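You operate a simulated robot arm through the tools that you are given. There is no shell and no other tool. Be economical: measure what you need, move in short steps, check, and stop when the job is done.

Carry out the task below with a simulated robot arm. There is one attempt and no reset: what you move stays moved.

## Task
Plug each hose into its colour's port and start the wheeled machine.
Fine: switch and keys are under the machine's lid.

It is judged by the outcome, as a careful person would: the job done as asked, and still so three seconds after it is handed in. It fails if anything else is knocked over, pushed out of place, dropped, spilled or broken. A push-on lid holds only when it is set on centred and level and pressed home; a screw cap is set on level and turned clockwise until tight.

## Robot
A 6-joint arm with a two-finger gripper on a trunk, on a base that drives. Base frame: it is fixed to the floor where the robot stands at the start and does not move with it; the origin is under the middle of the robot, x ahead of it, y to its left, z up. Lengths are in m, angles in degrees, forces in N, time in s.
Its first joint turns from -166.0 to 166.0 degrees. Places, roughly: black plug (4x4x7 cm) [1.1, -0.5, 0.8]; blue dial [1, -0.1, 1]; drain tap [0.4, -0.1, 0.2]; green hose port [0.5, 0, 0.6]; green key [0.8, 0, 1]; machine lid [0.9, -0.1, 1]; machine switch [0.8, -0.1, 0.9]; red hose port [0.5, -0.1, 0.6]; white hose port [0.5, -0.1, 0.6]. Payload 1.71 kg.
The tool frame sits at the grasp point between the pads (the TCP): z along the fingers, y along the line on which they close. The tips reach 0.02 m beyond it. The gripper opens to 0.096 m. The gripper's body begins 0.113 m behind the TCP.
Orientation is that of the tool frame in the base frame, as a unit quaternion [w, x, y, z]. With the fingers straight down and closing along the base's y, the tool's x points along the base's -x, its y along +y and its z along -z.

## Interface
- The arm moves only by the tool jog_arm. Its argument "commands" is a list of rows, each an object (a shift or turn left out is 0, a gripper value left out holds the last) with "dp": the shift along the tool's x, y, z in units of 20 mm (1.0 is 20 mm), a list of three; "delta_rot": the turn, a rotation vector about the tool's x, y, z in units of 5 degrees (1.0 is 5 degrees), a list of three; "fingers": the opening, from 0 (shut) to 1 (fully open). In form: [{"dp": [x, y, z], "delta_rot": [wx, wy, wz], "fingers": fingers}, ...]. A call has 1 to 20 rows; each row shifts and turns the commanded pose from where the row before left it, along the tool's axes as they then stand. A call with a number of a shift or a turn outside -1 to 1 is refused whole. Each row takes 0.2 s and may step no farther than 0.05 m and 8.6 degrees from the row before; otherwise, or with a gripper value out of range, the whole call is refused. A pose out of reach is approached as far as the arm can. The call stops where the force on the tool passes 90 N (or 10 N more than at its start, if that is more) or the arm is blocked; 0.2 s more then pass. Each finger travels about 0.045 m/s and halts on what it meets, pressing with about 33 N; the grip force reading is that of the motor and also rises with nothing between the fingers. The clock runs only during rows and for 0.2 s after the last one: add rows that do not move to give the fingers time. The reply holds the time, the measured pose of the TCP, the force on the tool along the base axes, the opening and the grip force, in the units named above and with some noise, with the torque about the TCP (base axes, N m) and any sound that the robot's microphone picked up.
- Cameras (640 x 400 px; columns grow to the right, rows downward): "scene" is now at [0.0731, 0.1727, 1.6596]; the picture's right is [-0.44, -0.90, 0.01], its down [-0.55, 0.26, -0.80] and it looks along [0.71, -0.35, -0.61] (base axes); focal length 248 px, centre (320, 200). "wrist" rides on the gripper at [0.066, 0.014, -0.145] in the tool frame; the picture's right is [-0.21, 0.98, 0.00], its down [-0.88, -0.18, -0.44] and it looks along [-0.43, -0.09, 0.90] (tool axes); focal length 275 px, centre (320, 200). There is no depth. A picture from a camera that has moved, and an enlarged one, comes with that camera's place and axes in the base frame and with its lens.
- capture(camera): a new picture of that camera. It takes no simulated time.
- lift_body(by): slides the trunk up (or, below 0, down) by that many m; the arm and the scene camera ride with it, the base frame stays. It gives what a move gives, with no picture.
- drive_base(legs): drives the robot by 1 to 6 legs, each [ahead, turn to the left] in m and degrees, along the robot's own axes; the way and the turn of a leg run together, so that a leg with both is an arc; at most 1.5 m and 180 degrees a leg. The arm and the cameras ride along, it lands a little off, and it stops where it bumps. It gives what a move gives.
- turn_head(pan, tilt): turns the head with the scene camera to pan (to the left, within 143 degrees either way) and tilt (down, from -29 to 69), counted from straight ahead of the robot. It gives what a move gives.
- enlarge(camera, box): a new picture of the part [left, top, right, bottom] of that camera's present view, enlarged. It takes no simulated time.
- sign_off(): hands the job in; it is judged then, once.

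Work in short steps. Places have to be worked out from the pictures, the camera data and where the tool is seen: move nearer, look again, correct. Check each grasp and each placing, and mend what went wrong. You have 120 turns and 98 pictures in all, those below and enlarged ones among them. Open the gripper and draw the arm clear of the work before you hand the job in, unless the task says otherwise; then end with one line.

The tools are called after "Call:" by a JSON object that holds its "api" and its "payload". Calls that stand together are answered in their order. jog_arm: Moves the arm, as the interface text tells. Its arguments: {"type":"object","properties":{"commands":{"type":"array"}},"required":["commands"]} The other tools are called the same way: lift_body (by) slides the trunk up or down; drive_base (legs) drives the base; turn_head (pan, tilt) turns the head that bears the scene camera; capture (camera) takes a picture; enlarge (camera, box) takes an enlarged picture of a part of a camera's view; sign_off () hands the job in.

At the start:

```text
clock: 0.0
position: [0.5746, -0.2451, 1.4068]
orientation: [0.0, -0.001, 1.0, 0.0]
force: [-0.3, -1.0, 0.8]
ft_torque: [0.0, 0.02, -0.01]
finger_gap: 0.0959
finger_force: 0.0
trunk travel left (down, up): [-0.25, 0.14]
robot x, y, heading: [0.0021, 0.0025, -0.0]
head pan, tilt: [-25.9, 36.5]
```

scene: 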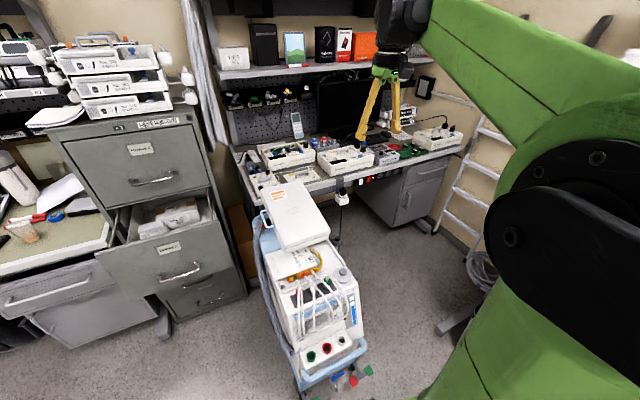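
wrist: 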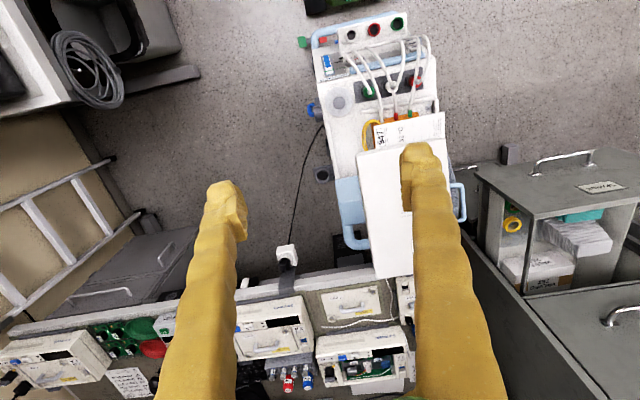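

I'll look closer at the machine before anything moves.

Call:
{"api": "enlarge", "payload": {"camera": "scene", "box": [230, 170, 390, 270]}}

Call:
{"api": "enlarge", "payload": {"camera": "scene", "box": [250, 270, 400, 400]}}

Call:
{"api": "enlarge", "payload": {"camera": "wrist", "box": [290, 0, 490, 125]}}

Call:
{"api": "enlarge", "payload": {"camera": "wrist", "box": [260, 100, 500, 280]}}

```text
4.00 times, centred on (310, 220) of scene
camera zoom: at [0.0731, 0.1727, 1.6596], right [-0.44, -0.9, 0.01], down [-0.55, 0.26, -0.8], along [0.71, -0.35, -0.61], focal length 993 px, centre (360, 120)
```

zoom: 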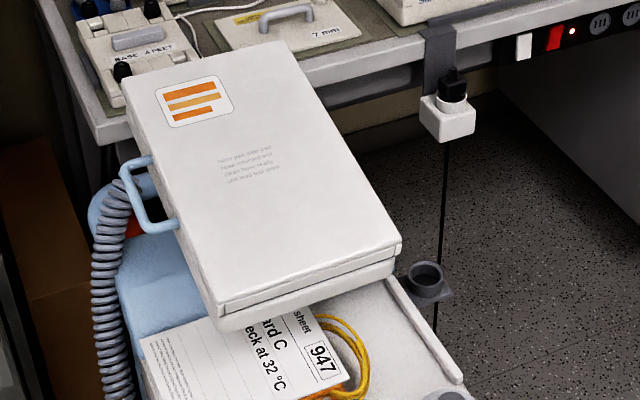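

```text
3.08 times, centred on (325, 335) of scene
camera zoom: at [0.0731, 0.1727, 1.6596], right [-0.44, -0.9, 0.01], down [-0.55, 0.26, -0.8], along [0.71, -0.35, -0.61], focal length 764 px, centre (305, -215)
```

zoom: 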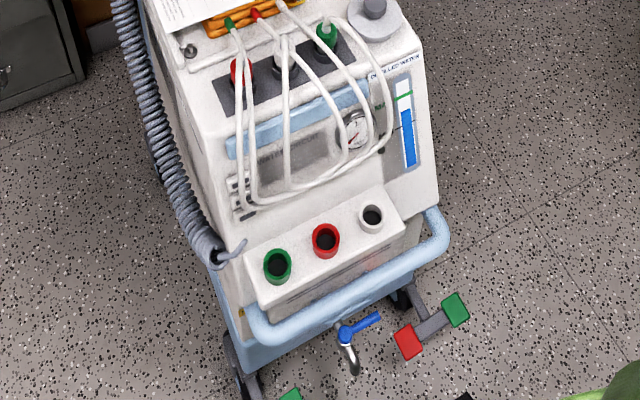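

```text
3.20 times, centred on (390, 62) of wrist
camera zoom: at [0.5086, -0.2327, 1.552], right [0.21, 0.98, 0.0], down [0.88, -0.18, 0.44], along [0.43, -0.09, -0.9], focal length 881 px, centre (96, 640)
```

zoom: 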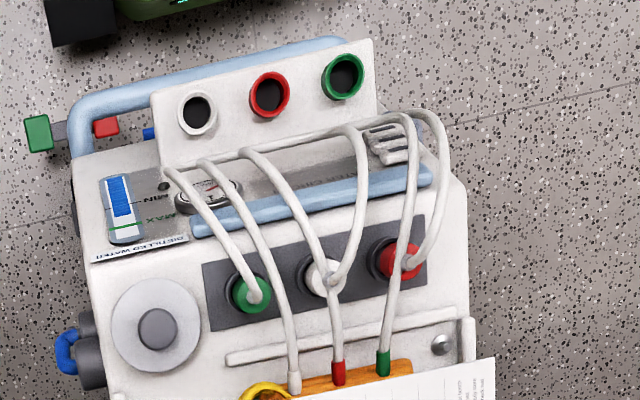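

```text
2.22 times, centred on (380, 190) of wrist
camera zoom: at [0.5086, -0.2327, 1.552], right [0.21, 0.98, 0.0], down [0.88, -0.18, 0.44], along [0.43, -0.09, -0.9], focal length 612 px, centre (187, 222)
```

zoom: 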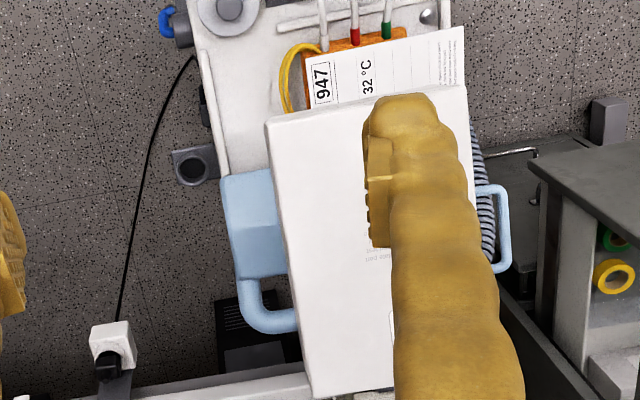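

The hoses, sheet, lid label and mains plug need reading closely, so I zoom in on each.

Call:
{"api": "enlarge", "payload": {"camera": "wrist", "box": [340, 50, 450, 120]}}

Call:
{"api": "enlarge", "payload": {"camera": "scene", "box": [260, 235, 350, 292]}}

Call:
{"api": "enlarge", "payload": {"camera": "scene", "box": [260, 180, 330, 224]}}

Call:
{"api": "enlarge", "payload": {"camera": "scene", "box": [320, 170, 400, 220]}}

```text
5.71 times, centred on (395, 85) of wrist
camera zoom: at [0.5086, -0.2327, 1.552], right [0.21, 0.98, 0.0], down [0.88, -0.18, 0.44], along [0.43, -0.09, -0.9], focal length 1573 px, centre (-109, 857)
```

zoom: 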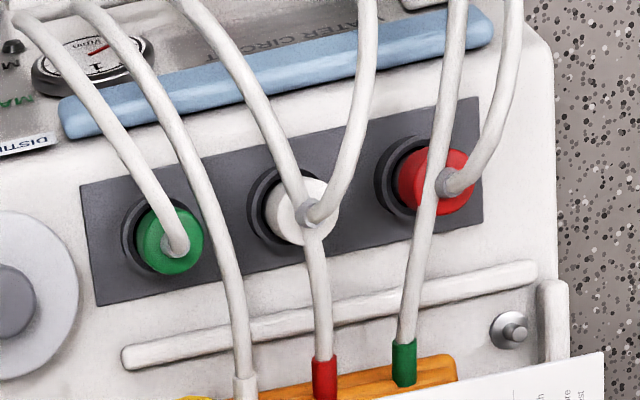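

```text
7.02 times, centred on (305, 264) of scene
camera zoom: at [0.0731, 0.1727, 1.6596], right [-0.44, -0.9, 0.01], down [-0.55, 0.26, -0.8], along [0.71, -0.35, -0.61], focal length 1743 px, centre (425, -246)
```

zoom: 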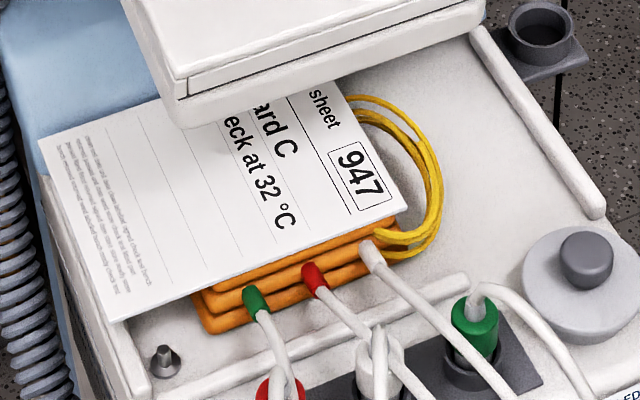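

```text
9.09 times, centred on (295, 202) of scene
camera zoom: at [0.0731, 0.1727, 1.6596], right [-0.44, -0.9, 0.01], down [-0.55, 0.26, -0.8], along [0.71, -0.35, -0.61], focal length 2258 px, centre (547, 182)
```

zoom: 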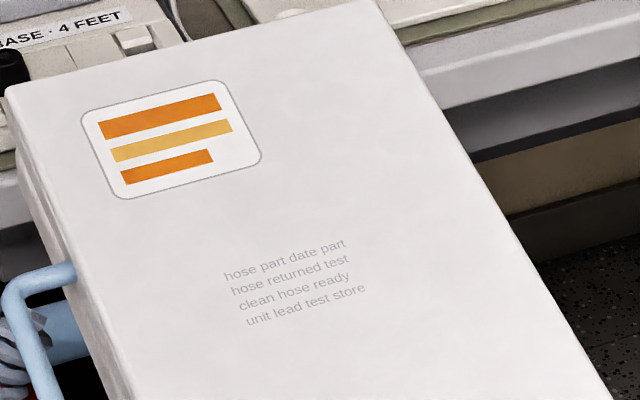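

```text
8.00 times, centred on (360, 195) of scene
camera zoom: at [0.0731, 0.1727, 1.6596], right [-0.44, -0.9, 0.01], down [-0.55, 0.26, -0.8], along [0.71, -0.35, -0.61], focal length 1987 px, centre (0, 240)
```

zoom: 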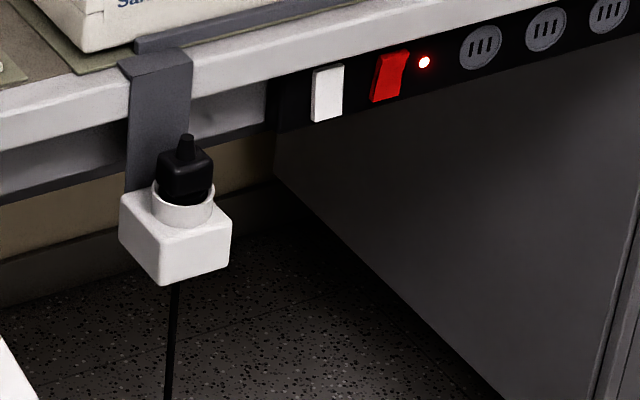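

Triangulating the two views puts the ports at x≈0.447, z≈0.567, with green y≈0.02, red y≈-0.05 and white y≈-0.12. The plug tops are at x≈0.595, z≈0.79, with green y≈-0.12, white y≈-0.064 and red y≈-0.005. The ports are inside the arm's minimum reach, so I back up.

Call:
{"api": "drive_base", "payload": {"legs": [[-0.22, 0]]}}

Call:
{"api": "turn_head", "payload": {"pan": -8, "tilt": 40}}

Call:
{"api": "capture", "payload": {"camera": "scene"}}

Call:
{"api": "capture", "payload": {"camera": "wrist"}}

```text
clock: 2.1
position: [0.3311, -0.2437, 1.4138]
orientation: [0.007, -0.001, 1.0, 0.0]
force: [-0.7, 0.2, 0.0]
ft_torque: [0.03, 0.01, -0.04]
finger_gap: 0.096
finger_force: 0.1
trunk travel left (down, up): [-0.25, 0.14]
robot x, y, heading: [-0.2244, 0.0013, -0.1]
head pan, tilt: [-25.9, 36.5]
```

```text
clock: 2.9
position: [0.3046, -0.2415, 1.4247]
orientation: [0.017, -0.001, 1.0, -0.001]
force: [-0.8, 0.0, -0.4]
ft_torque: [-0.02, -0.08, -0.01]
finger_gap: 0.096
finger_force: 0.0
trunk travel left (down, up): [-0.25, 0.14]
robot x, y, heading: [-0.221, 0.0003, -0.1]
head pan, tilt: [-8.0, 40.0]
```

```text
87 pictures are left
camera scene: at [-0.1537, 0.1989, 1.6547], right [-0.14, -0.99, 0.0], down [-0.64, 0.09, -0.76], along [0.75, -0.11, -0.65], focal length 248 px, centre (320, 200)
```

scene: 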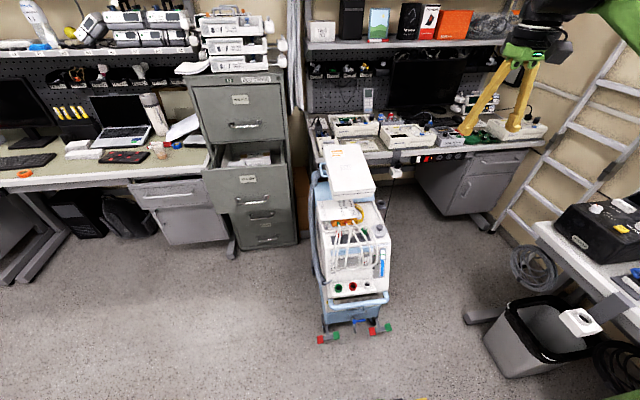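

```text
86 pictures are left
camera wrist: at [0.2341, -0.2309, 1.5678], right [0.2, 0.98, 0.01], down [0.86, -0.18, 0.47], along [0.46, -0.09, -0.88], focal length 275 px, centre (320, 200)
```

wrist: 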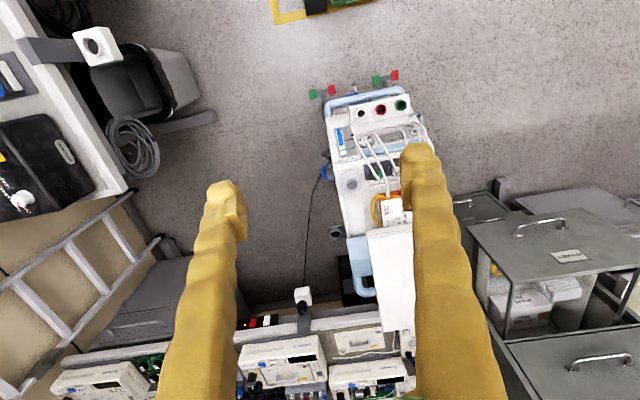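

The base is now at x≈-0.22. I zoom in on the machine's front and the lid's underside.

Call:
{"api": "enlarge", "payload": {"camera": "scene", "box": [300, 130, 410, 220]}}

Call:
{"api": "enlarge", "payload": {"camera": "scene", "box": [300, 200, 410, 350]}}

```text
4.44 times, centred on (355, 175) of scene
camera zoom: at [-0.1537, 0.1989, 1.6547], right [-0.14, -0.99, 0.0], down [-0.64, 0.09, -0.76], along [0.75, -0.11, -0.65], focal length 1104 px, centre (164, 311)
```

zoom: 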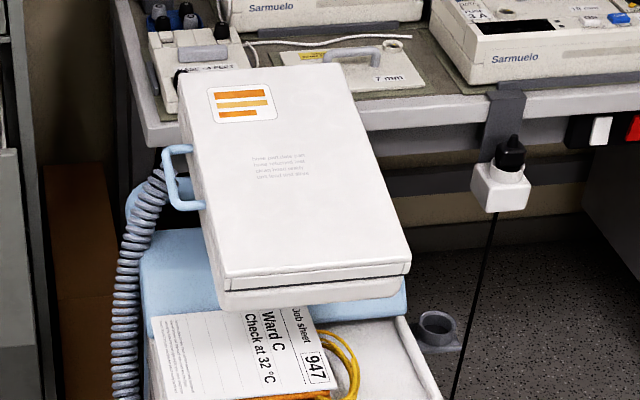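

```text
2.67 times, centred on (355, 275) of scene
camera zoom: at [-0.1537, 0.1989, 1.6547], right [-0.14, -0.99, 0.0], down [-0.64, 0.09, -0.76], along [0.75, -0.11, -0.65], focal length 662 px, centre (227, 0)
```

zoom: 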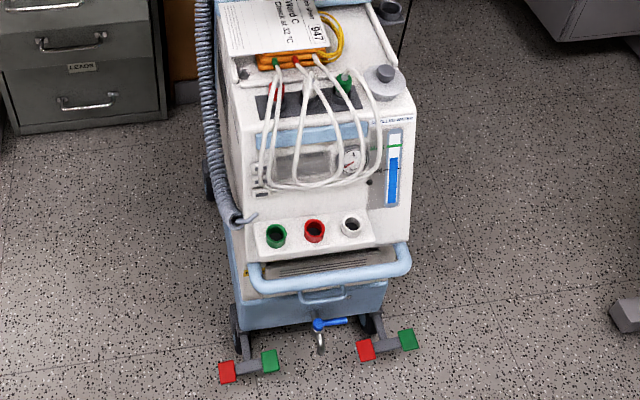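

The job sheet reads "Ward C, Check at 32 °C". I pitch the wrist up to look at the front and underside of the lid.

Call:
{"api": "jog_arm", "payload": {"commands": [{"delta_rot": [0, -1, 0], "dp": [0, 0.5, 0.5]}, {"delta_rot": [0, -1, 0], "dp": [0, 0.5, 0.5]}, {"delta_rot": [0, -1, 0], "dp": [0, 0.5, 0.5]}, {"delta_rot": [0, -1, 0], "dp": [0, 0.5, 0.5]}, {"delta_rot": [0, -1, 0], "dp": [0, 0.5, 0.5]}, {"delta_rot": [0, -1, 0], "dp": [0, 0.5, 0.5]}, {"delta_rot": [0, -1, 0], "dp": [0, 0.5, 0.5]}, {"delta_rot": [0, -1, 0], "dp": [0, 0.5, 0.5]}, {"delta_rot": [0, -1, 0], "dp": [0, 0.5, 0.5]}, {"delta_rot": [0, -1, 0], "dp": [0, 0.5, 0.5]}, {"dp": [1, 0, 0]}, {"dp": [1, 0, 0]}, {"dp": [1, 0, 0]}, {"dp": [1, 0, 0]}]}}

Call:
{"api": "capture", "payload": {"camera": "wrist"}}

```text
clock: 5.9
position: [0.3001, -0.1435, 1.2679]
orientation: [0.436, -0.001, 0.9, 0.001]
force: [-1.2, 0.2, 0.2]
ft_torque: [0.02, 0.01, -0.04]
finger_gap: 0.0961
finger_force: 0.1
trunk travel left (down, up): [-0.25, 0.14]
robot x, y, heading: [-0.2237, 0.0008, -0.1]
head pan, tilt: [-8.0, 40.0]
```

```text
83 pictures are left
camera wrist: at [0.1445, -0.1316, 1.3066], right [0.13, 0.98, 0.16], down [0.2, -0.18, 0.96], along [0.97, -0.09, -0.21], focal length 275 px, centre (320, 200)
```

wrist: 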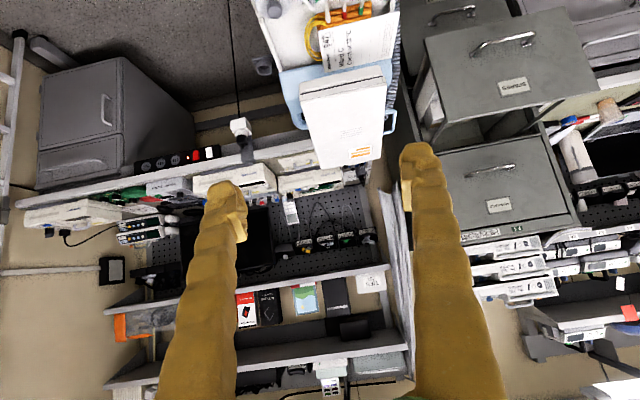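

The wrist view is upside down but shows the lid front, so I zoom in there.

Call:
{"api": "enlarge", "payload": {"camera": "wrist", "box": [250, 0, 420, 110]}}

```text
3.64 times, centred on (335, 55) of wrist
camera zoom: at [0.1445, -0.1316, 1.3066], right [0.13, 0.98, 0.16], down [0.2, -0.18, 0.96], along [0.97, -0.09, -0.21], focal length 1001 px, centre (266, 727)
```

zoom: 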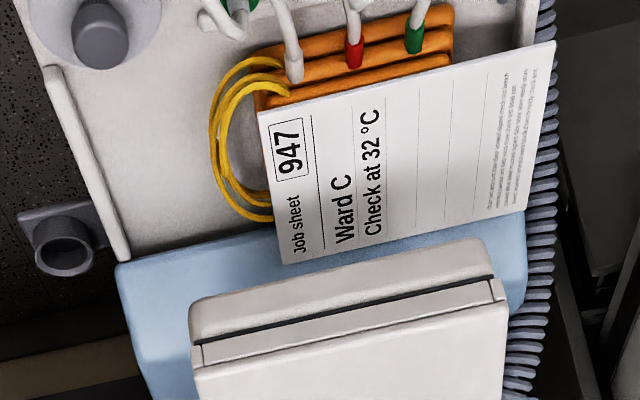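

The sheet rests clear of the lid. I try to read its fine print and look at the blue handle beside the lid.

Call:
{"api": "enlarge", "payload": {"camera": "wrist", "box": [370, 5, 402, 62]}}

Call:
{"api": "enlarge", "payload": {"camera": "scene", "box": [330, 160, 370, 205]}}

Call:
{"api": "enlarge", "payload": {"camera": "wrist", "box": [290, 60, 410, 170]}}

```text
7.02 times, centred on (386, 34) of wrist
camera zoom: at [0.1445, -0.1316, 1.3066], right [0.13, 0.98, 0.16], down [0.2, -0.18, 0.96], along [0.97, -0.09, -0.21], focal length 1932 px, centre (-143, 1368)
```

zoom: 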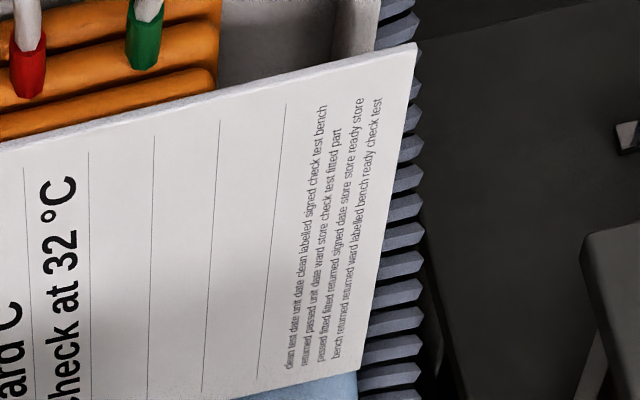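

```text
8.89 times, centred on (350, 182) of scene
camera zoom: at [-0.1454, 0.199, 1.6542], right [-0.14, -0.99, 0.0], down [-0.65, 0.09, -0.76], along [0.75, -0.11, -0.65], focal length 2207 px, centre (53, 356)
```

zoom: 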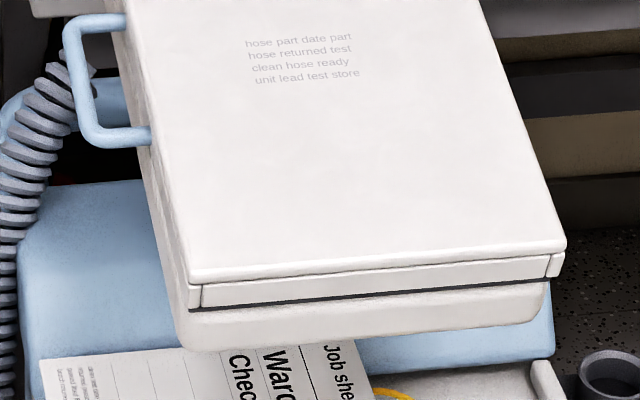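

```text
3.64 times, centred on (350, 115) of wrist
camera zoom: at [0.1445, -0.1316, 1.3066], right [0.13, 0.98, 0.16], down [0.2, -0.18, 0.96], along [0.97, -0.09, -0.21], focal length 1001 px, centre (211, 509)
```

zoom: 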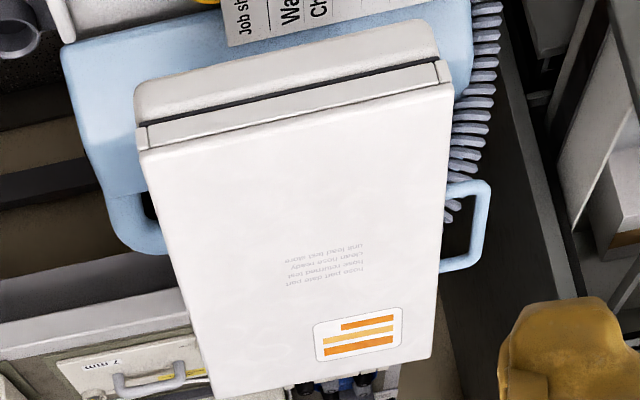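

The fine print is filler text. I swing the arm round to the left so the wrist camera can see the lid's left side and hinge.

Call:
{"api": "jog_arm", "payload": {"commands": [{"dp": [-0.3, 1, 0.4]}, {"dp": [-0.3, 1, 0.4]}, {"dp": [-0.3, 1, 0.4]}, {"dp": [-0.3, 1, 0.4]}, {"dp": [-0.3, 1, 0.4]}, {"dp": [-0.3, 1, 0.4]}, {"dp": [-0.3, 1, 0.4]}, {"dp": [-0.3, 1, 0.4]}, {"dp": [-0.3, 1, 0.4]}, {"dp": [-0.3, 1, 0.4]}, {"dp": [-0.3, 1, 0.4]}, {"dp": [-0.3, 1, 0.4]}, {"dp": [-0.3, 1, 0.4]}, {"dp": [-0.3, 1, 0.4]}, {"dp": [-0.3, 1, 0.4]}, {"dp": [-0.3, 1, 0.4]}, {"dp": [-0.3, 1, 0.4]}, {"dp": [-0.3, 1, 0.4]}, {"dp": [-0.3, 1, 0.4]}, {"dp": [-0.3, 1, 0.4]}]}}

Call:
{"api": "jog_arm", "payload": {"commands": [{"delta_rot": [0.78, 0, 0.62], "dp": [0.5, 0, 0.5]}, {"delta_rot": [0.78, 0, 0.62], "dp": [0.5, 0, 0.5]}, {"delta_rot": [0.78, 0, 0.62], "dp": [0.5, 0, 0.5]}, {"delta_rot": [0.78, 0, 0.62], "dp": [0.5, 0, 0.5]}, {"delta_rot": [0.78, 0, 0.62], "dp": [0.5, 0, 0.5]}, {"delta_rot": [0.78, 0, 0.62]}, {"delta_rot": [0.78, 0, 0.62]}, {"delta_rot": [0.78, 0, 0.62]}, {"delta_rot": [0.78, 0, 0.62]}, {"delta_rot": [0.78, 0, 0.62]}, {"delta_rot": [0.78, 0, 0.62]}]}}

Call:
{"api": "capture", "payload": {"camera": "wrist"}}

```text
clock: 10.1
position: [0.5003, 0.2535, 1.2656]
orientation: [0.435, -0.001, 0.9, 0.001]
force: [0.6, -0.2, -0.3]
ft_torque: [0.01, -0.04, -0.02]
finger_gap: 0.0958
finger_force: 0.1
trunk travel left (down, up): [-0.25, 0.14]
robot x, y, heading: [-0.2214, 0.0033, 0.0]
head pan, tilt: [-8.0, 40.0]
```

```text
clock: 12.5
position: [0.5056, 0.254, 1.1951]
orientation: [0.386, 0.415, 0.799, -0.2]
force: [0.2, 1.0, -0.1]
ft_torque: [0.01, -0.05, 0.01]
finger_gap: 0.0962
finger_force: 0.1
trunk travel left (down, up): [-0.25, 0.14]
robot x, y, heading: [-0.2217, 0.0008, -0.0]
head pan, tilt: [-8.0, 40.0]
```

```text
78 pictures are left
camera wrist: at [0.4294, 0.3869, 1.234], right [0.87, 0.46, 0.16], down [-0.04, -0.27, 0.96], along [0.49, -0.85, -0.22], focal length 275 px, centre (320, 200)
```

wrist: 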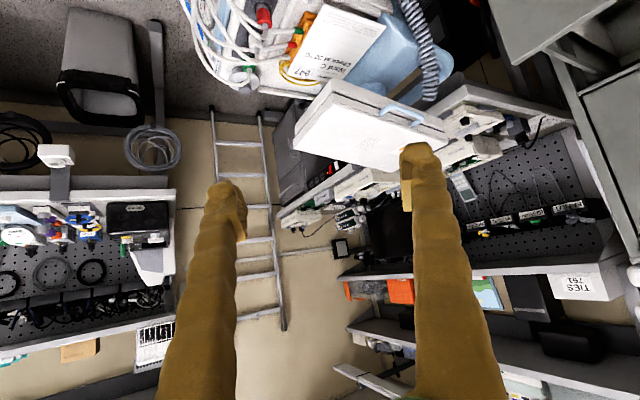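

Now the lid's left side is in view, so I enlarge it.

Call:
{"api": "enlarge", "payload": {"camera": "wrist", "box": [270, 40, 470, 190]}}

Call:
{"api": "enlarge", "payload": {"camera": "wrist", "box": [180, 0, 320, 100]}}

```text
2.67 times, centred on (370, 115) of wrist
camera zoom: at [0.4294, 0.3869, 1.234], right [0.87, 0.46, 0.16], down [-0.04, -0.27, 0.96], along [0.49, -0.85, -0.22], focal length 734 px, centre (187, 427)
```

zoom: 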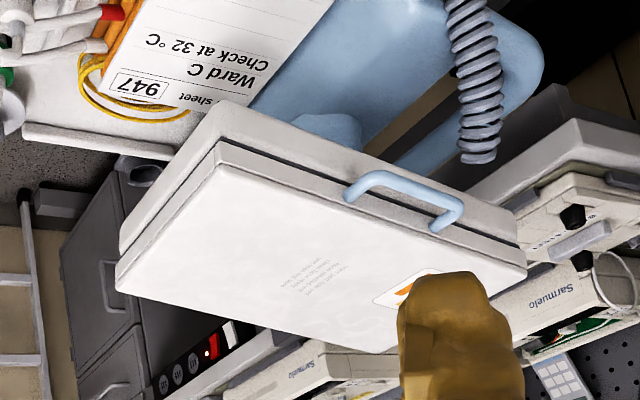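

```text
4.00 times, centred on (250, 50) of wrist
camera zoom: at [0.4294, 0.3869, 1.234], right [0.87, 0.46, 0.16], down [-0.04, -0.27, 0.96], along [0.49, -0.85, -0.22], focal length 1101 px, centre (600, 800)
```

zoom: 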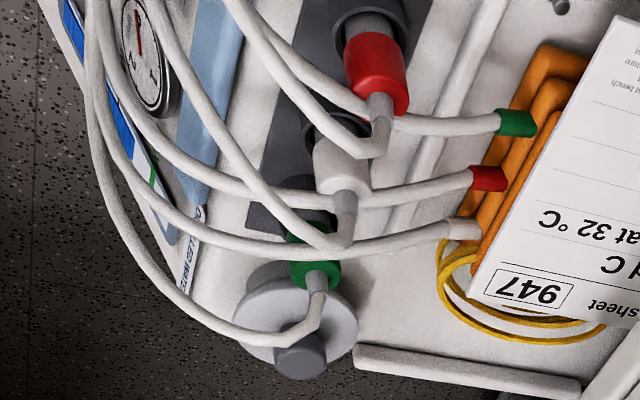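

The blue handle sits on the lid's left side, with its bar at x≈0.82–0.92, y≈0.038, z≈0.97, so the hinge is probably on the right. I do the hoses first: I bring the tool back to pointing down near the plugs and look.

Call:
{"api": "jog_arm", "payload": {"commands": [{"delta_rot": [-0.78, 0, -0.62]}, {"delta_rot": [-0.78, 0, -0.62]}, {"delta_rot": [-0.78, 0, -0.62]}, {"delta_rot": [-0.78, 0, -0.62]}, {"delta_rot": [-0.78, 0, -0.62]}, {"delta_rot": [-0.78, 0, -0.62]}, {"delta_rot": [-0.78, 0, -0.62]}, {"delta_rot": [-0.78, 0, -0.62]}, {"delta_rot": [-0.78, 0, -0.62]}, {"delta_rot": [-0.78, 0, -0.62]}, {"delta_rot": [-0.78, 0, -0.62]}]}}

Call:
{"api": "jog_arm", "payload": {"commands": [{"delta_rot": [0, 1, 0], "dp": [0, -1, 0]}, {"delta_rot": [0, 1, 0], "dp": [0, -1, 0]}, {"delta_rot": [0, 1, 0], "dp": [0, -1, 0]}, {"delta_rot": [0, 1, 0], "dp": [0, -1, 0]}, {"delta_rot": [0, 1, 0], "dp": [0, -1, 0]}, {"delta_rot": [0, 1, 0], "dp": [0, -1, 0]}, {"delta_rot": [0, 1, 0], "dp": [0, -1, 0]}, {"delta_rot": [0, 1, 0], "dp": [0, -1, 0]}, {"delta_rot": [0, 1, 0], "dp": [0, -1, 0]}, {"delta_rot": [0, 1, 0], "dp": [0, -1, 0]}, {"delta_rot": [0, 0.35, 0], "dp": [0, -1, 0]}, {"dp": [0, -1, 0]}, {"dp": [0, -1, 0]}, {"dp": [0, -1, 0]}, {"dp": [0, -1, 0]}, {"dp": [0, -1, 0]}]}}

Call:
{"api": "capture", "payload": {"camera": "wrist"}}

```text
clock: 14.9
position: [0.5062, 0.2547, 1.1946]
orientation: [0.436, -0.002, 0.9, 0.0]
force: [0.1, 0.7, -0.3]
ft_torque: [0.0, 0.02, -0.02]
finger_gap: 0.0961
finger_force: 0.0
trunk travel left (down, up): [-0.25, 0.14]
robot x, y, heading: [-0.2224, -0.0024, 0.2]
head pan, tilt: [-8.0, 40.0]
```

```text
clock: 18.3
position: [0.5067, -0.0651, 1.1947]
orientation: [-0.001, 0.0, 1.0, 0.0]
force: [-0.2, 0.4, 0.6]
ft_torque: [0.02, 0.0, 0.0]
finger_gap: 0.0959
finger_force: 0.0
trunk travel left (down, up): [-0.25, 0.14]
robot x, y, heading: [-0.2205, -0.0007, 0.1]
head pan, tilt: [-8.0, 40.0]
```

```text
75 pictures are left
camera wrist: at [0.4416, -0.053, 1.3409], right [0.2, 0.98, 0.0], down [0.88, -0.18, 0.44], along [0.43, -0.09, -0.9], focal length 275 px, centre (320, 200)
```

wrist: 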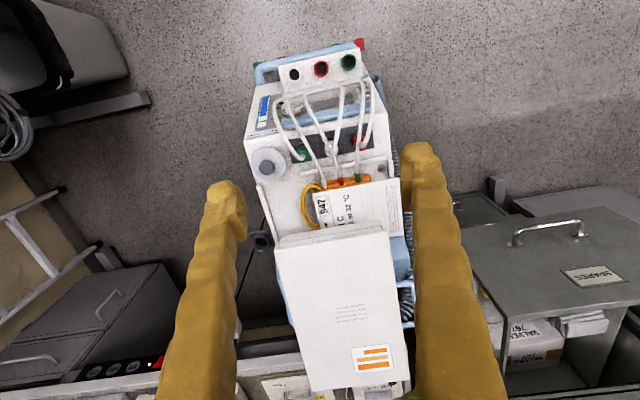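

I'm straight down above the machine now, so I enlarge the ports and plugs for accurate positions.

Call:
{"api": "enlarge", "payload": {"camera": "wrist", "box": [240, 40, 400, 140]}}

Call:
{"api": "enlarge", "payload": {"camera": "wrist", "box": [280, 110, 392, 180]}}

Call:
{"api": "enlarge", "payload": {"camera": "scene", "box": [310, 200, 400, 256]}}

Call:
{"api": "enlarge", "payload": {"camera": "scene", "box": [310, 256, 400, 312]}}

```text
4.00 times, centred on (320, 90) of wrist
camera zoom: at [0.4416, -0.053, 1.3409], right [0.2, 0.98, 0.0], down [0.88, -0.18, 0.44], along [0.43, -0.09, -0.9], focal length 1101 px, centre (320, 640)
```

zoom: 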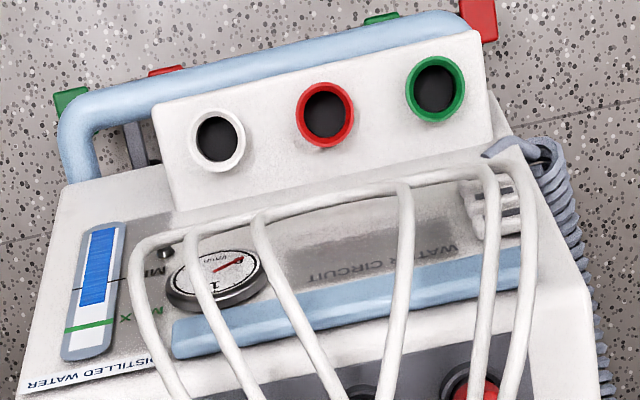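

```text
5.71 times, centred on (336, 145) of wrist
camera zoom: at [0.4416, -0.053, 1.3409], right [0.2, 0.98, 0.0], down [0.88, -0.18, 0.44], along [0.43, -0.09, -0.9], focal length 1573 px, centre (229, 514)
```

zoom: 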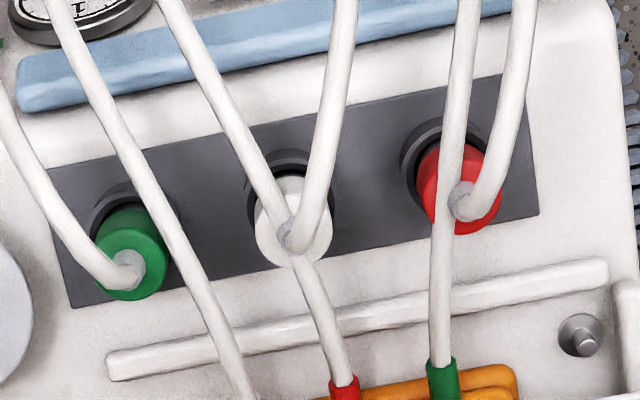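

```text
7.11 times, centred on (355, 228) of scene
camera zoom: at [-0.1449, 0.1991, 1.6542], right [-0.14, -0.99, 0.0], down [-0.65, 0.09, -0.76], along [0.75, -0.11, -0.65], focal length 1766 px, centre (71, 1)
```

zoom: 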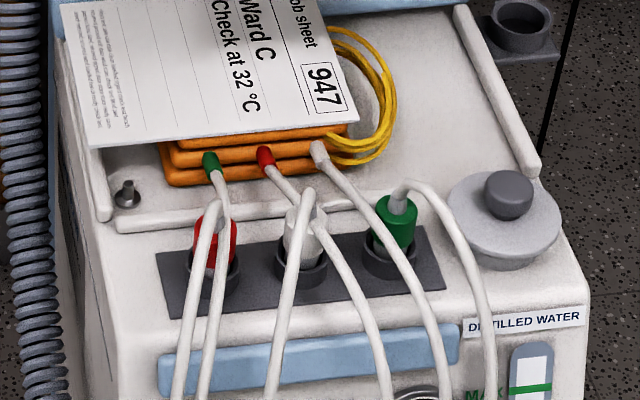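

```text
7.11 times, centred on (355, 284) of scene
camera zoom: at [-0.1449, 0.1991, 1.6542], right [-0.14, -0.99, 0.0], down [-0.65, 0.09, -0.76], along [0.75, -0.11, -0.65], focal length 1766 px, centre (71, -397)
```

zoom: 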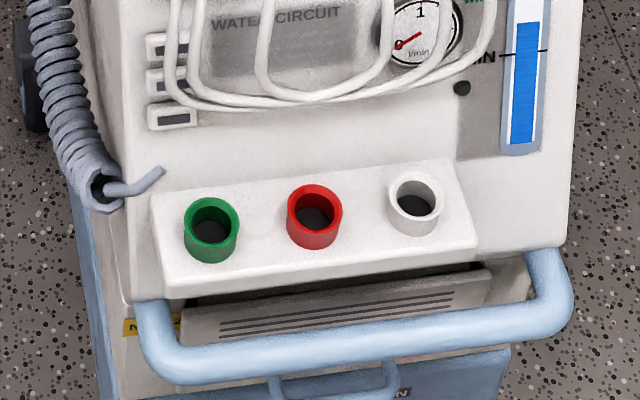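

Refined estimates: port rims are at x≈0.45, z≈0.60, with green y≈0.018, red y≈-0.05 and white y≈-0.118. Plug tops are at x≈0.592, z≈0.822, with green y≈-0.117, white y≈-0.062 and red y≈-0.004. I move above the green plug with the fingers half open.

Call:
{"api": "jog_arm", "payload": {"commands": [{"dp": [-0.285, -0.173, 0.98], "fingers": 0.48}, {"dp": [-0.285, -0.173, 0.98]}, {"dp": [-0.285, -0.173, 0.98]}, {"dp": [-0.285, -0.173, 0.98]}, {"dp": [-0.285, -0.173, 0.98]}, {"dp": [-0.285, -0.173, 0.98]}, {"dp": [-0.285, -0.173, 0.98]}, {"dp": [-0.285, -0.173, 0.98]}, {"dp": [-0.285, -0.173, 0.98]}, {"dp": [-0.285, -0.173, 0.98]}, {"dp": [-0.285, -0.173, 0.98]}, {"dp": [-0.285, -0.173, 0.98]}, {"dp": [-0.285, -0.173, 0.98]}, {"dp": [-0.285, -0.173, 0.98]}, {"dp": [-0.285, -0.173, 0.98]}]}}

Call:
{"api": "capture", "payload": {"camera": "wrist"}}

Call:
{"api": "enlarge", "payload": {"camera": "scene", "box": [290, 190, 410, 270]}}

```text
clock: 21.5
position: [0.5926, -0.1179, 0.9015]
orientation: [-0.001, -0.001, 1.0, 0.0]
force: [0.4, -0.6, 0.0]
ft_torque: [0.01, -0.04, -0.01]
finger_gap: 0.0462
finger_force: 0.0
trunk travel left (down, up): [-0.25, 0.14]
robot x, y, heading: [-0.2224, 0.0014, 0.1]
head pan, tilt: [-8.0, 40.0]
```

```text
70 pictures are left
camera wrist: at [0.5275, -0.1062, 1.0471], right [0.2, 0.98, 0.0], down [0.88, -0.18, 0.44], along [0.43, -0.09, -0.9], focal length 275 px, centre (320, 200)
```

wrist: 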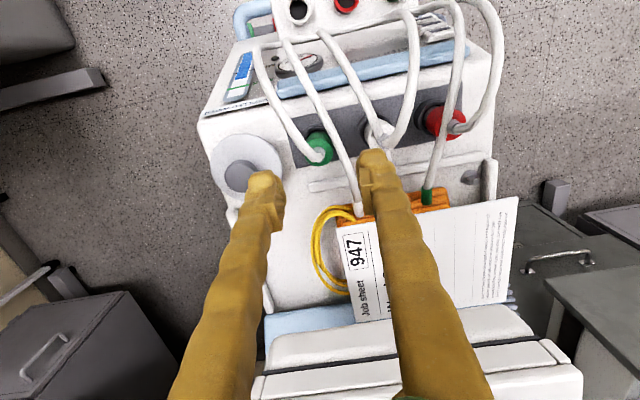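

```text
5.00 times, centred on (350, 230) of scene
camera zoom: at [-0.145, 0.199, 1.6542], right [-0.14, -0.99, 0.0], down [-0.65, 0.09, -0.76], along [0.75, -0.11, -0.65], focal length 1242 px, centre (170, 50)
```

zoom: 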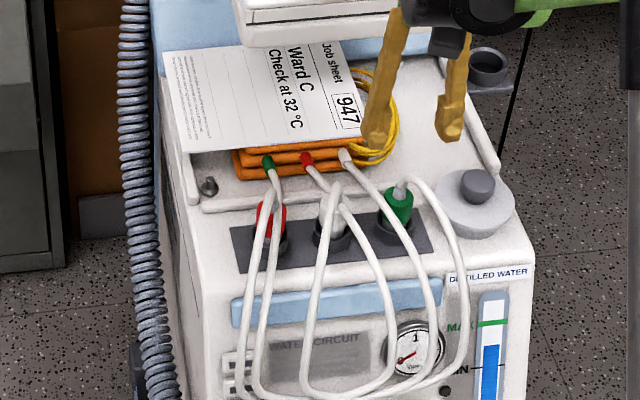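

The green plug centre reads (0.590, -0.115). I descend around it to z≈0.806, watching the force for contact with hose strands.

Call:
{"api": "jog_arm", "payload": {"commands": [{"dp": [0.13, 0.15, 0.9]}, {"dp": [0, 0, 0.95]}, {"dp": [0, 0, 0.95]}, {"dp": [0, 0, 0.95]}, {"dp": [0, 0, 0.95]}, {}]}}

Call:
{"api": "capture", "payload": {"camera": "wrist"}}

Call:
{"api": "enlarge", "payload": {"camera": "scene", "box": [320, 200, 400, 250]}}

```text
clock: 22.9
position: [0.5889, -0.1146, 0.8052]
orientation: [-0.001, 0.0, 1.0, 0.0]
force: [0.5, -0.1, 0.9]
ft_torque: [0.0, 0.0, -0.02]
finger_gap: 0.046
finger_force: 0.0
trunk travel left (down, up): [-0.25, 0.14]
robot x, y, heading: [-0.2227, -0.0009, 0.3]
head pan, tilt: [-8.0, 40.0]
```

```text
68 pictures are left
camera wrist: at [0.5239, -0.1024, 0.9519], right [0.2, 0.98, 0.0], down [0.88, -0.18, 0.44], along [0.43, -0.09, -0.9], focal length 275 px, centre (320, 200)
```

wrist: 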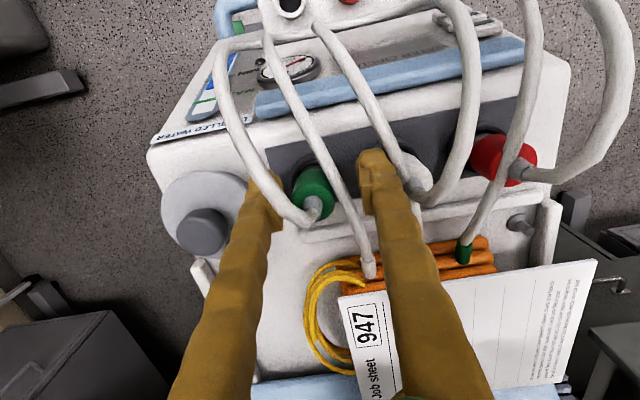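

```text
8.00 times, centred on (360, 225) of scene
camera zoom: at [-0.1446, 0.1989, 1.6542], right [-0.14, -0.99, 0.0], down [-0.65, 0.09, -0.76], along [0.75, -0.11, -0.65], focal length 1987 px, centre (0, 0)
```

zoom: 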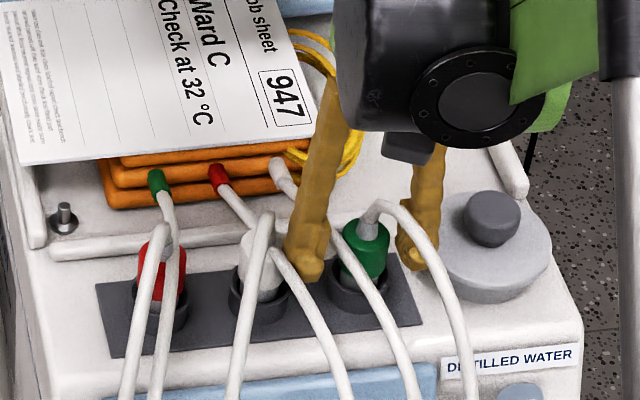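

Force is clean, so the strands offer no resistance. I zoom in on the wrist view to check alignment before closing.

Call:
{"api": "enlarge", "payload": {"camera": "wrist", "box": [240, 130, 400, 230]}}

```text
4.00 times, centred on (320, 180) of wrist
camera zoom: at [0.5239, -0.1024, 0.9519], right [0.2, 0.98, 0.0], down [0.88, -0.18, 0.44], along [0.43, -0.09, -0.9], focal length 1101 px, centre (320, 280)
```

zoom: 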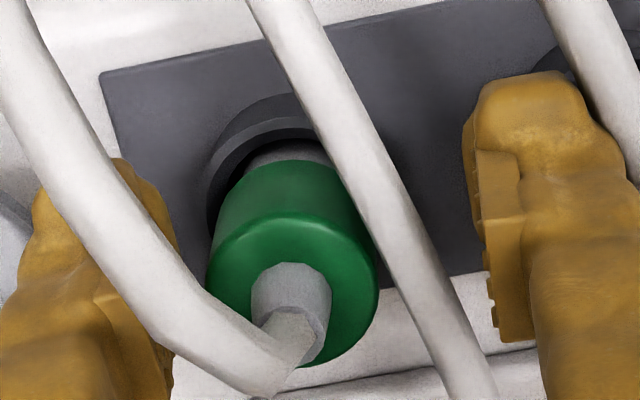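

The plug top is lower than I thought, at about (0.598, -0.120, 0.808). I shift +9 mm in x, -5 mm in y, 10 mm down, and close.

Call:
{"api": "jog_arm", "payload": {"commands": [{"dp": [-0.45, -0.27, 0.25]}, {"dp": [0, 0, 0.25]}, {"fingers": 0.1}, {"fingers": 0.1}, {"fingers": 0.1}, {"fingers": 0.1}]}}

Call:
{"api": "enlarge", "payload": {"camera": "wrist", "box": [240, 130, 400, 230]}}

```text
clock: 24.3
position: [0.5988, -0.1198, 0.7952]
orientation: [-0.001, -0.001, 1.0, 0.001]
force: [0.0, 0.1, -0.1]
ft_torque: [-0.02, 0.0, 0.0]
finger_gap: 0.0254
finger_force: 32.4
trunk travel left (down, up): [-0.25, 0.14]
robot x, y, heading: [-0.2262, 0.0025, 0.2]
head pan, tilt: [-8.0, 40.0]
```

```text
4.00 times, centred on (320, 180) of wrist
camera zoom: at [0.5332, -0.108, 0.9416], right [0.2, 0.98, 0.0], down [0.88, -0.18, 0.44], along [0.43, -0.09, -0.9], focal length 1101 px, centre (320, 280)
```

zoom: 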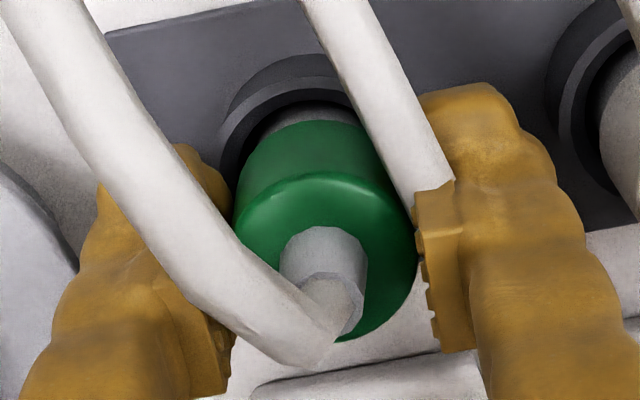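

The grip is firm on a 25 mm body and the hoses pass through without contact. I pull straight up.

Call:
{"api": "jog_arm", "payload": {"commands": [{"dp": [0, 0, -0.4]}, {"dp": [0, 0, -0.4]}, {"dp": [0, 0, -0.5]}, {"dp": [0, 0, -0.5]}, {"dp": [0, 0, -0.8]}, {"dp": [0, 0, -0.9]}, {"dp": [0, 0, -0.9]}, {"dp": [0, 0, -0.9]}]}}

Call:
{"api": "capture", "payload": {"camera": "wrist"}}

Call:
{"api": "enlarge", "payload": {"camera": "scene", "box": [310, 190, 400, 260]}}

```text
clock: 26.1
position: [0.5982, -0.1177, 0.9028]
orientation: [-0.001, -0.001, 1.0, 0.0]
force: [0.6, -0.2, -0.2]
ft_torque: [0.02, 0.01, 0.02]
finger_gap: 0.0256
finger_force: 33.0
trunk travel left (down, up): [-0.25, 0.14]
robot x, y, heading: [-0.2226, 0.0009, 0.1]
head pan, tilt: [-8.0, 40.0]
```

```text
64 pictures are left
camera wrist: at [0.5327, -0.1066, 1.0485], right [0.2, 0.98, 0.0], down [0.88, -0.18, 0.44], along [0.43, -0.09, -0.9], focal length 275 px, centre (320, 200)
```

wrist: 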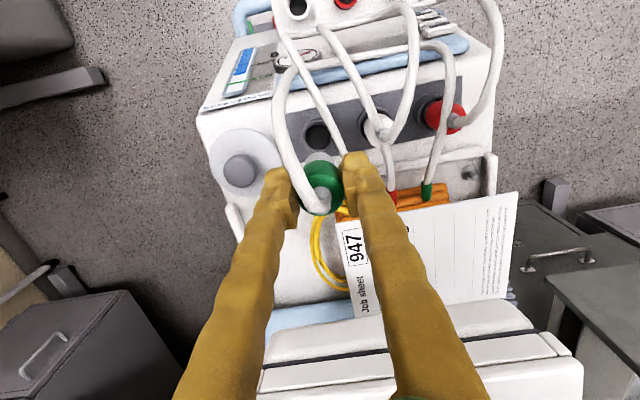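

```text
5.71 times, centred on (355, 225) of scene
camera zoom: at [-0.1447, 0.1989, 1.6542], right [-0.14, -0.99, 0.0], down [-0.65, 0.09, -0.76], along [0.75, -0.11, -0.65], focal length 1419 px, centre (120, 57)
```

zoom: 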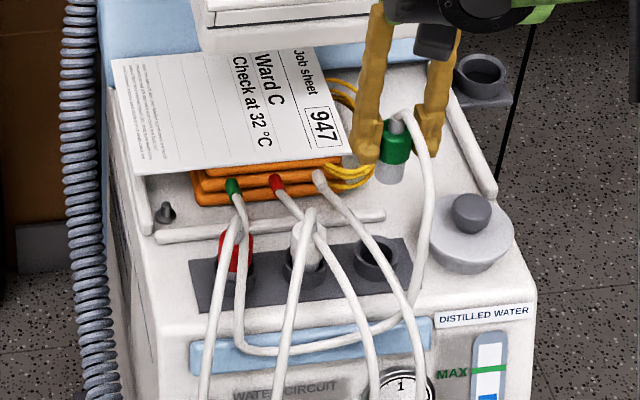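

The green plug is out and its hose runs to the green ferrule. I carry it over the green port at about (0.450, 0.018), then descend to a hover for checking.

Call:
{"api": "jog_arm", "payload": {"commands": [{"dp": [0.925, 0.85, 0]}, {"dp": [0.925, 0.85, 0]}, {"dp": [0.925, 0.85, 0]}, {"dp": [0.925, 0.85, 0]}, {"dp": [0.925, 0.85, 0]}, {"dp": [0.925, 0.85, 0]}, {"dp": [0.925, 0.85, 0]}, {"dp": [0.925, 0.85, 0]}, {"dp": [0, 0, 1]}, {"dp": [0, 0, 1]}, {"dp": [0, 0, 1]}, {"dp": [0, 0, 1]}, {"dp": [0, 0, 1]}, {"dp": [0, 0, 1]}, {"dp": [0, 0, 1]}, {"dp": [0, 0, 1]}, {"dp": [0, 0, 1]}, {}]}}

Call:
{"api": "capture", "payload": {"camera": "wrist"}}

Call:
{"api": "enlarge", "payload": {"camera": "scene", "box": [300, 240, 400, 310]}}

```text
clock: 29.9
position: [0.4506, 0.0155, 0.7229]
orientation: [-0.001, -0.001, 1.0, 0.001]
force: [0.5, 0.1, -0.7]
ft_torque: [0.01, 0.03, -0.01]
finger_gap: 0.0255
finger_force: 33.3
trunk travel left (down, up): [-0.25, 0.14]
robot x, y, heading: [-0.2249, -0.0018, 0.3]
head pan, tilt: [-8.0, 40.0]
```

```text
62 pictures are left
camera wrist: at [0.3849, 0.028, 0.869], right [0.2, 0.98, 0.0], down [0.88, -0.18, 0.44], along [0.43, -0.09, -0.9], focal length 275 px, centre (320, 200)
```

wrist: 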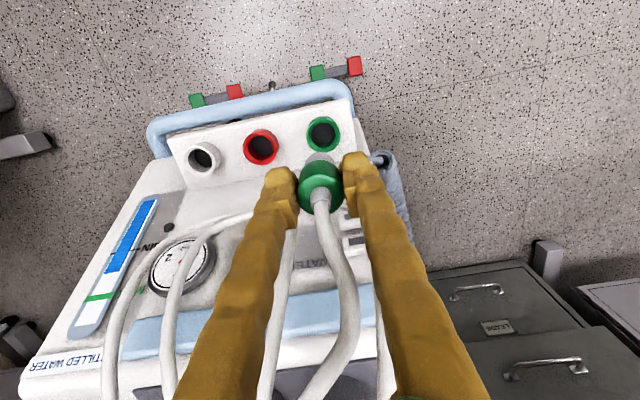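

```text
5.71 times, centred on (350, 275) of scene
camera zoom: at [-0.1445, 0.199, 1.6542], right [-0.14, -0.99, 0.0], down [-0.65, 0.09, -0.76], along [0.75, -0.11, -0.65], focal length 1419 px, centre (149, -229)
```

zoom: 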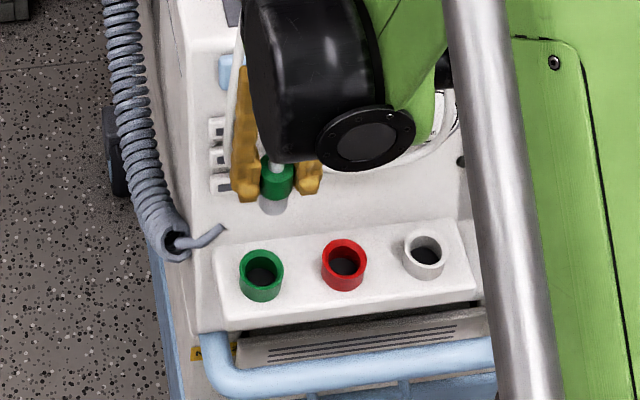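

The port fixes at about (0.443, 0.019, rim 0.607), and the plug's nose ends roughly 39 mm below the TCP. I correct the offset, descend to just above the rim and look again.

Call:
{"api": "jog_arm", "payload": {"commands": [{"dp": [0.35, 0.17, 0.7]}, {"dp": [0, 0, 0.7]}, {"dp": [0, 0, 0.7]}, {"dp": [0, 0, 0.6]}, {}]}}

Call:
{"api": "enlarge", "payload": {"camera": "wrist", "box": [240, 110, 400, 210]}}

Call:
{"api": "enlarge", "payload": {"camera": "scene", "box": [310, 260, 380, 304]}}

```text
clock: 31.1
position: [0.4443, 0.0192, 0.6677]
orientation: [-0.001, -0.001, 1.0, -0.001]
force: [-0.4, -0.3, -0.2]
ft_torque: [-0.01, 0.04, -0.01]
finger_gap: 0.0254
finger_force: 33.0
trunk travel left (down, up): [-0.25, 0.14]
robot x, y, heading: [-0.2234, -0.0005, 0.1]
head pan, tilt: [-8.0, 40.0]
```

```text
4.00 times, centred on (320, 160) of wrist
camera zoom: at [0.3787, 0.0307, 0.8146], right [0.2, 0.98, 0.0], down [0.88, -0.18, 0.44], along [0.43, -0.09, -0.9], focal length 1101 px, centre (320, 360)
```

zoom: 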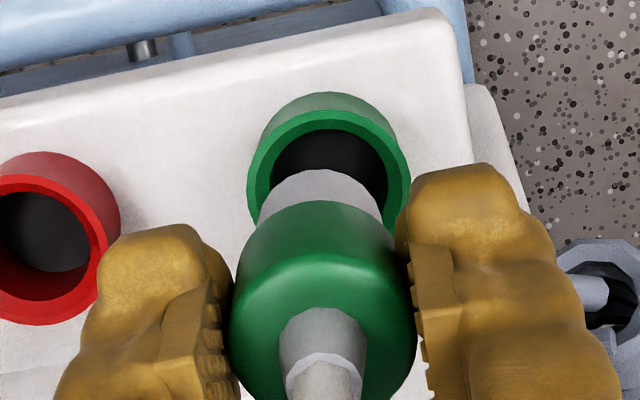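

```text
9.09 times, centred on (345, 282) of scene
camera zoom: at [-0.1446, 0.199, 1.6542], right [-0.14, -0.99, 0.0], down [-0.65, 0.09, -0.76], along [0.75, -0.11, -0.65], focal length 2258 px, centre (93, -546)
```

zoom: 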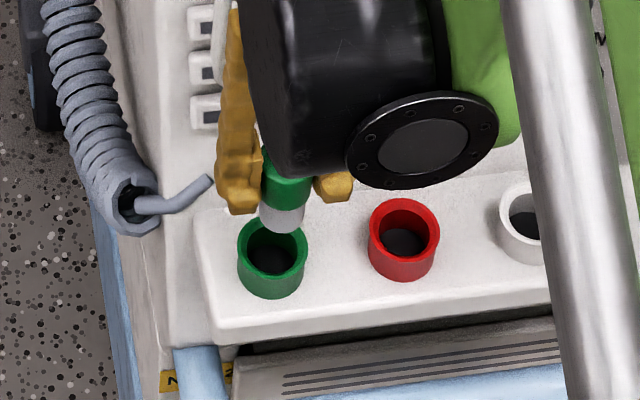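

The nose is about 22 mm across and the bore about 23 mm. Both views put the port about 3 mm in +y and 2.5 mm in -x from the nose. I correct that, lower to near contact and re-check.

Call:
{"api": "jog_arm", "payload": {"commands": [{"dp": [0.13, 0.14, 0.3]}, {"dp": [0, 0, 0.3]}, {}]}}

Call:
{"api": "enlarge", "payload": {"camera": "wrist", "box": [240, 110, 400, 210]}}

Call:
{"api": "enlarge", "payload": {"camera": "scene", "box": [325, 265, 365, 290]}}

```text
clock: 31.9
position: [0.4416, 0.0214, 0.6577]
orientation: [0.0, 0.0, 1.0, 0.0]
force: [0.5, -0.1, -1.3]
ft_torque: [0.05, 0.03, 0.0]
finger_gap: 0.0257
finger_force: 32.9
trunk travel left (down, up): [-0.25, 0.14]
robot x, y, heading: [-0.225, -0.0005, 0.2]
head pan, tilt: [-8.0, 40.0]
```

```text
4.00 times, centred on (320, 160) of wrist
camera zoom: at [0.3765, 0.0327, 0.8028], right [0.2, 0.98, 0.0], down [0.88, -0.18, 0.44], along [0.43, -0.09, -0.9], focal length 1101 px, centre (320, 360)
```

zoom: 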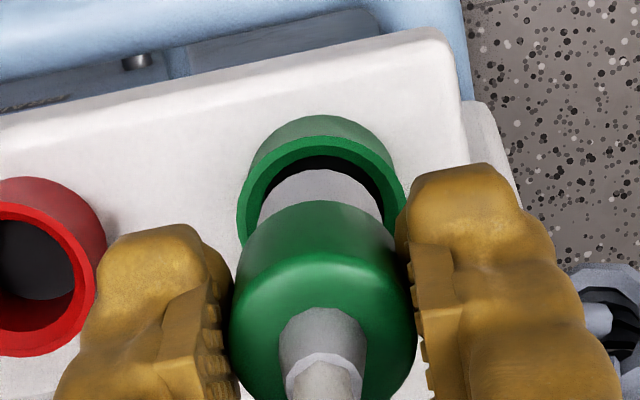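

```text
16.00 times, centred on (345, 278) of scene
camera zoom: at [-0.1447, 0.199, 1.6542], right [-0.14, -0.99, 0.0], down [-0.65, 0.09, -0.76], along [0.75, -0.11, -0.65], focal length 3973 px, centre (-80, -1040)
```

zoom: 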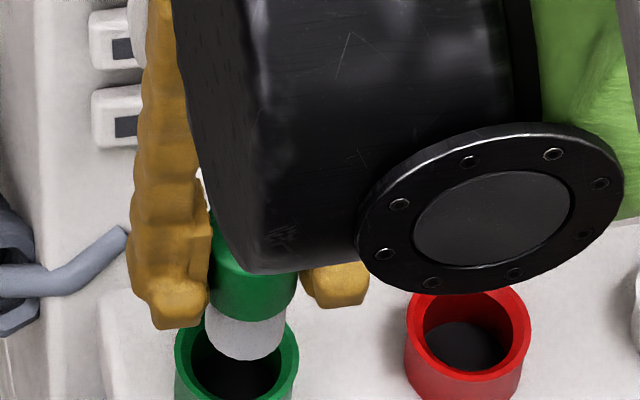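

Both views now agree to within about 1 mm. I lower in small steps and watch the force.

Call:
{"api": "jog_arm", "payload": {"commands": [{"dp": [0.05, 0.03, 0.2]}, {"dp": [0, 0, 0.2]}, {"dp": [0, 0, 0.2]}, {"dp": [0, 0, 0.2]}, {}]}}

Call:
{"api": "enlarge", "payload": {"camera": "wrist", "box": [240, 110, 400, 210]}}

```text
clock: 33.1
position: [0.4386, 0.0229, 0.6427]
orientation: [-0.002, 0.0, 1.0, 0.0]
force: [0.2, -0.5, -0.6]
ft_torque: [0.01, 0.04, 0.0]
finger_gap: 0.0256
finger_force: 33.0
trunk travel left (down, up): [-0.25, 0.14]
robot x, y, heading: [-0.2236, 0.0029, 0.5]
head pan, tilt: [-8.0, 40.0]
```

```text
4.00 times, centred on (320, 160) of wrist
camera zoom: at [0.3745, 0.0345, 0.7881], right [0.2, 0.98, 0.0], down [0.88, -0.18, 0.44], along [0.43, -0.09, -0.9], focal length 1101 px, centre (320, 360)
```

zoom: 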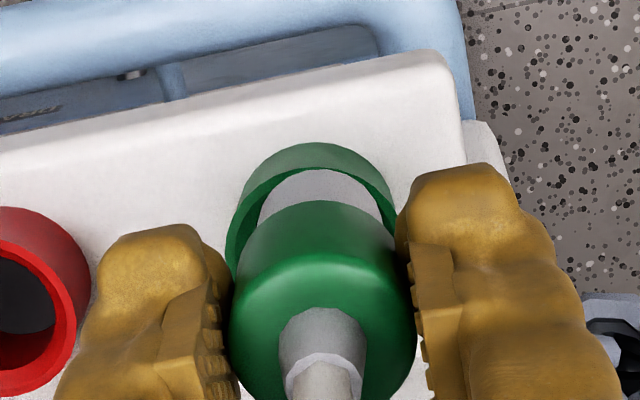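

In the wrist view the plug now sits about 1.5 mm too far +y. I check the scene view before going further.

Call:
{"api": "enlarge", "payload": {"camera": "scene", "box": [325, 270, 365, 295]}}

```text
16.00 times, centred on (345, 282) of scene
camera zoom: at [-0.1447, 0.199, 1.6542], right [-0.14, -0.99, 0.0], down [-0.65, 0.09, -0.76], along [0.75, -0.11, -0.65], focal length 3973 px, centre (-80, -1120)
```

zoom: 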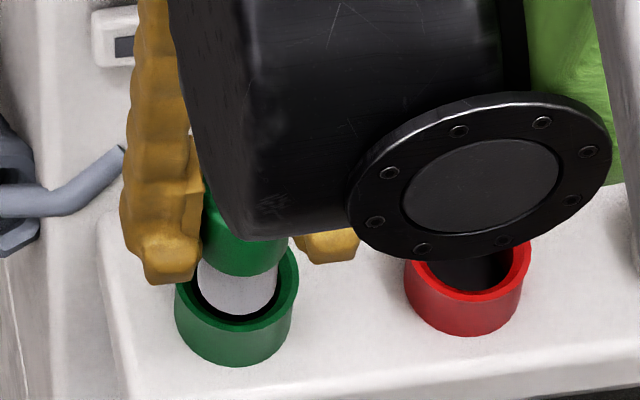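

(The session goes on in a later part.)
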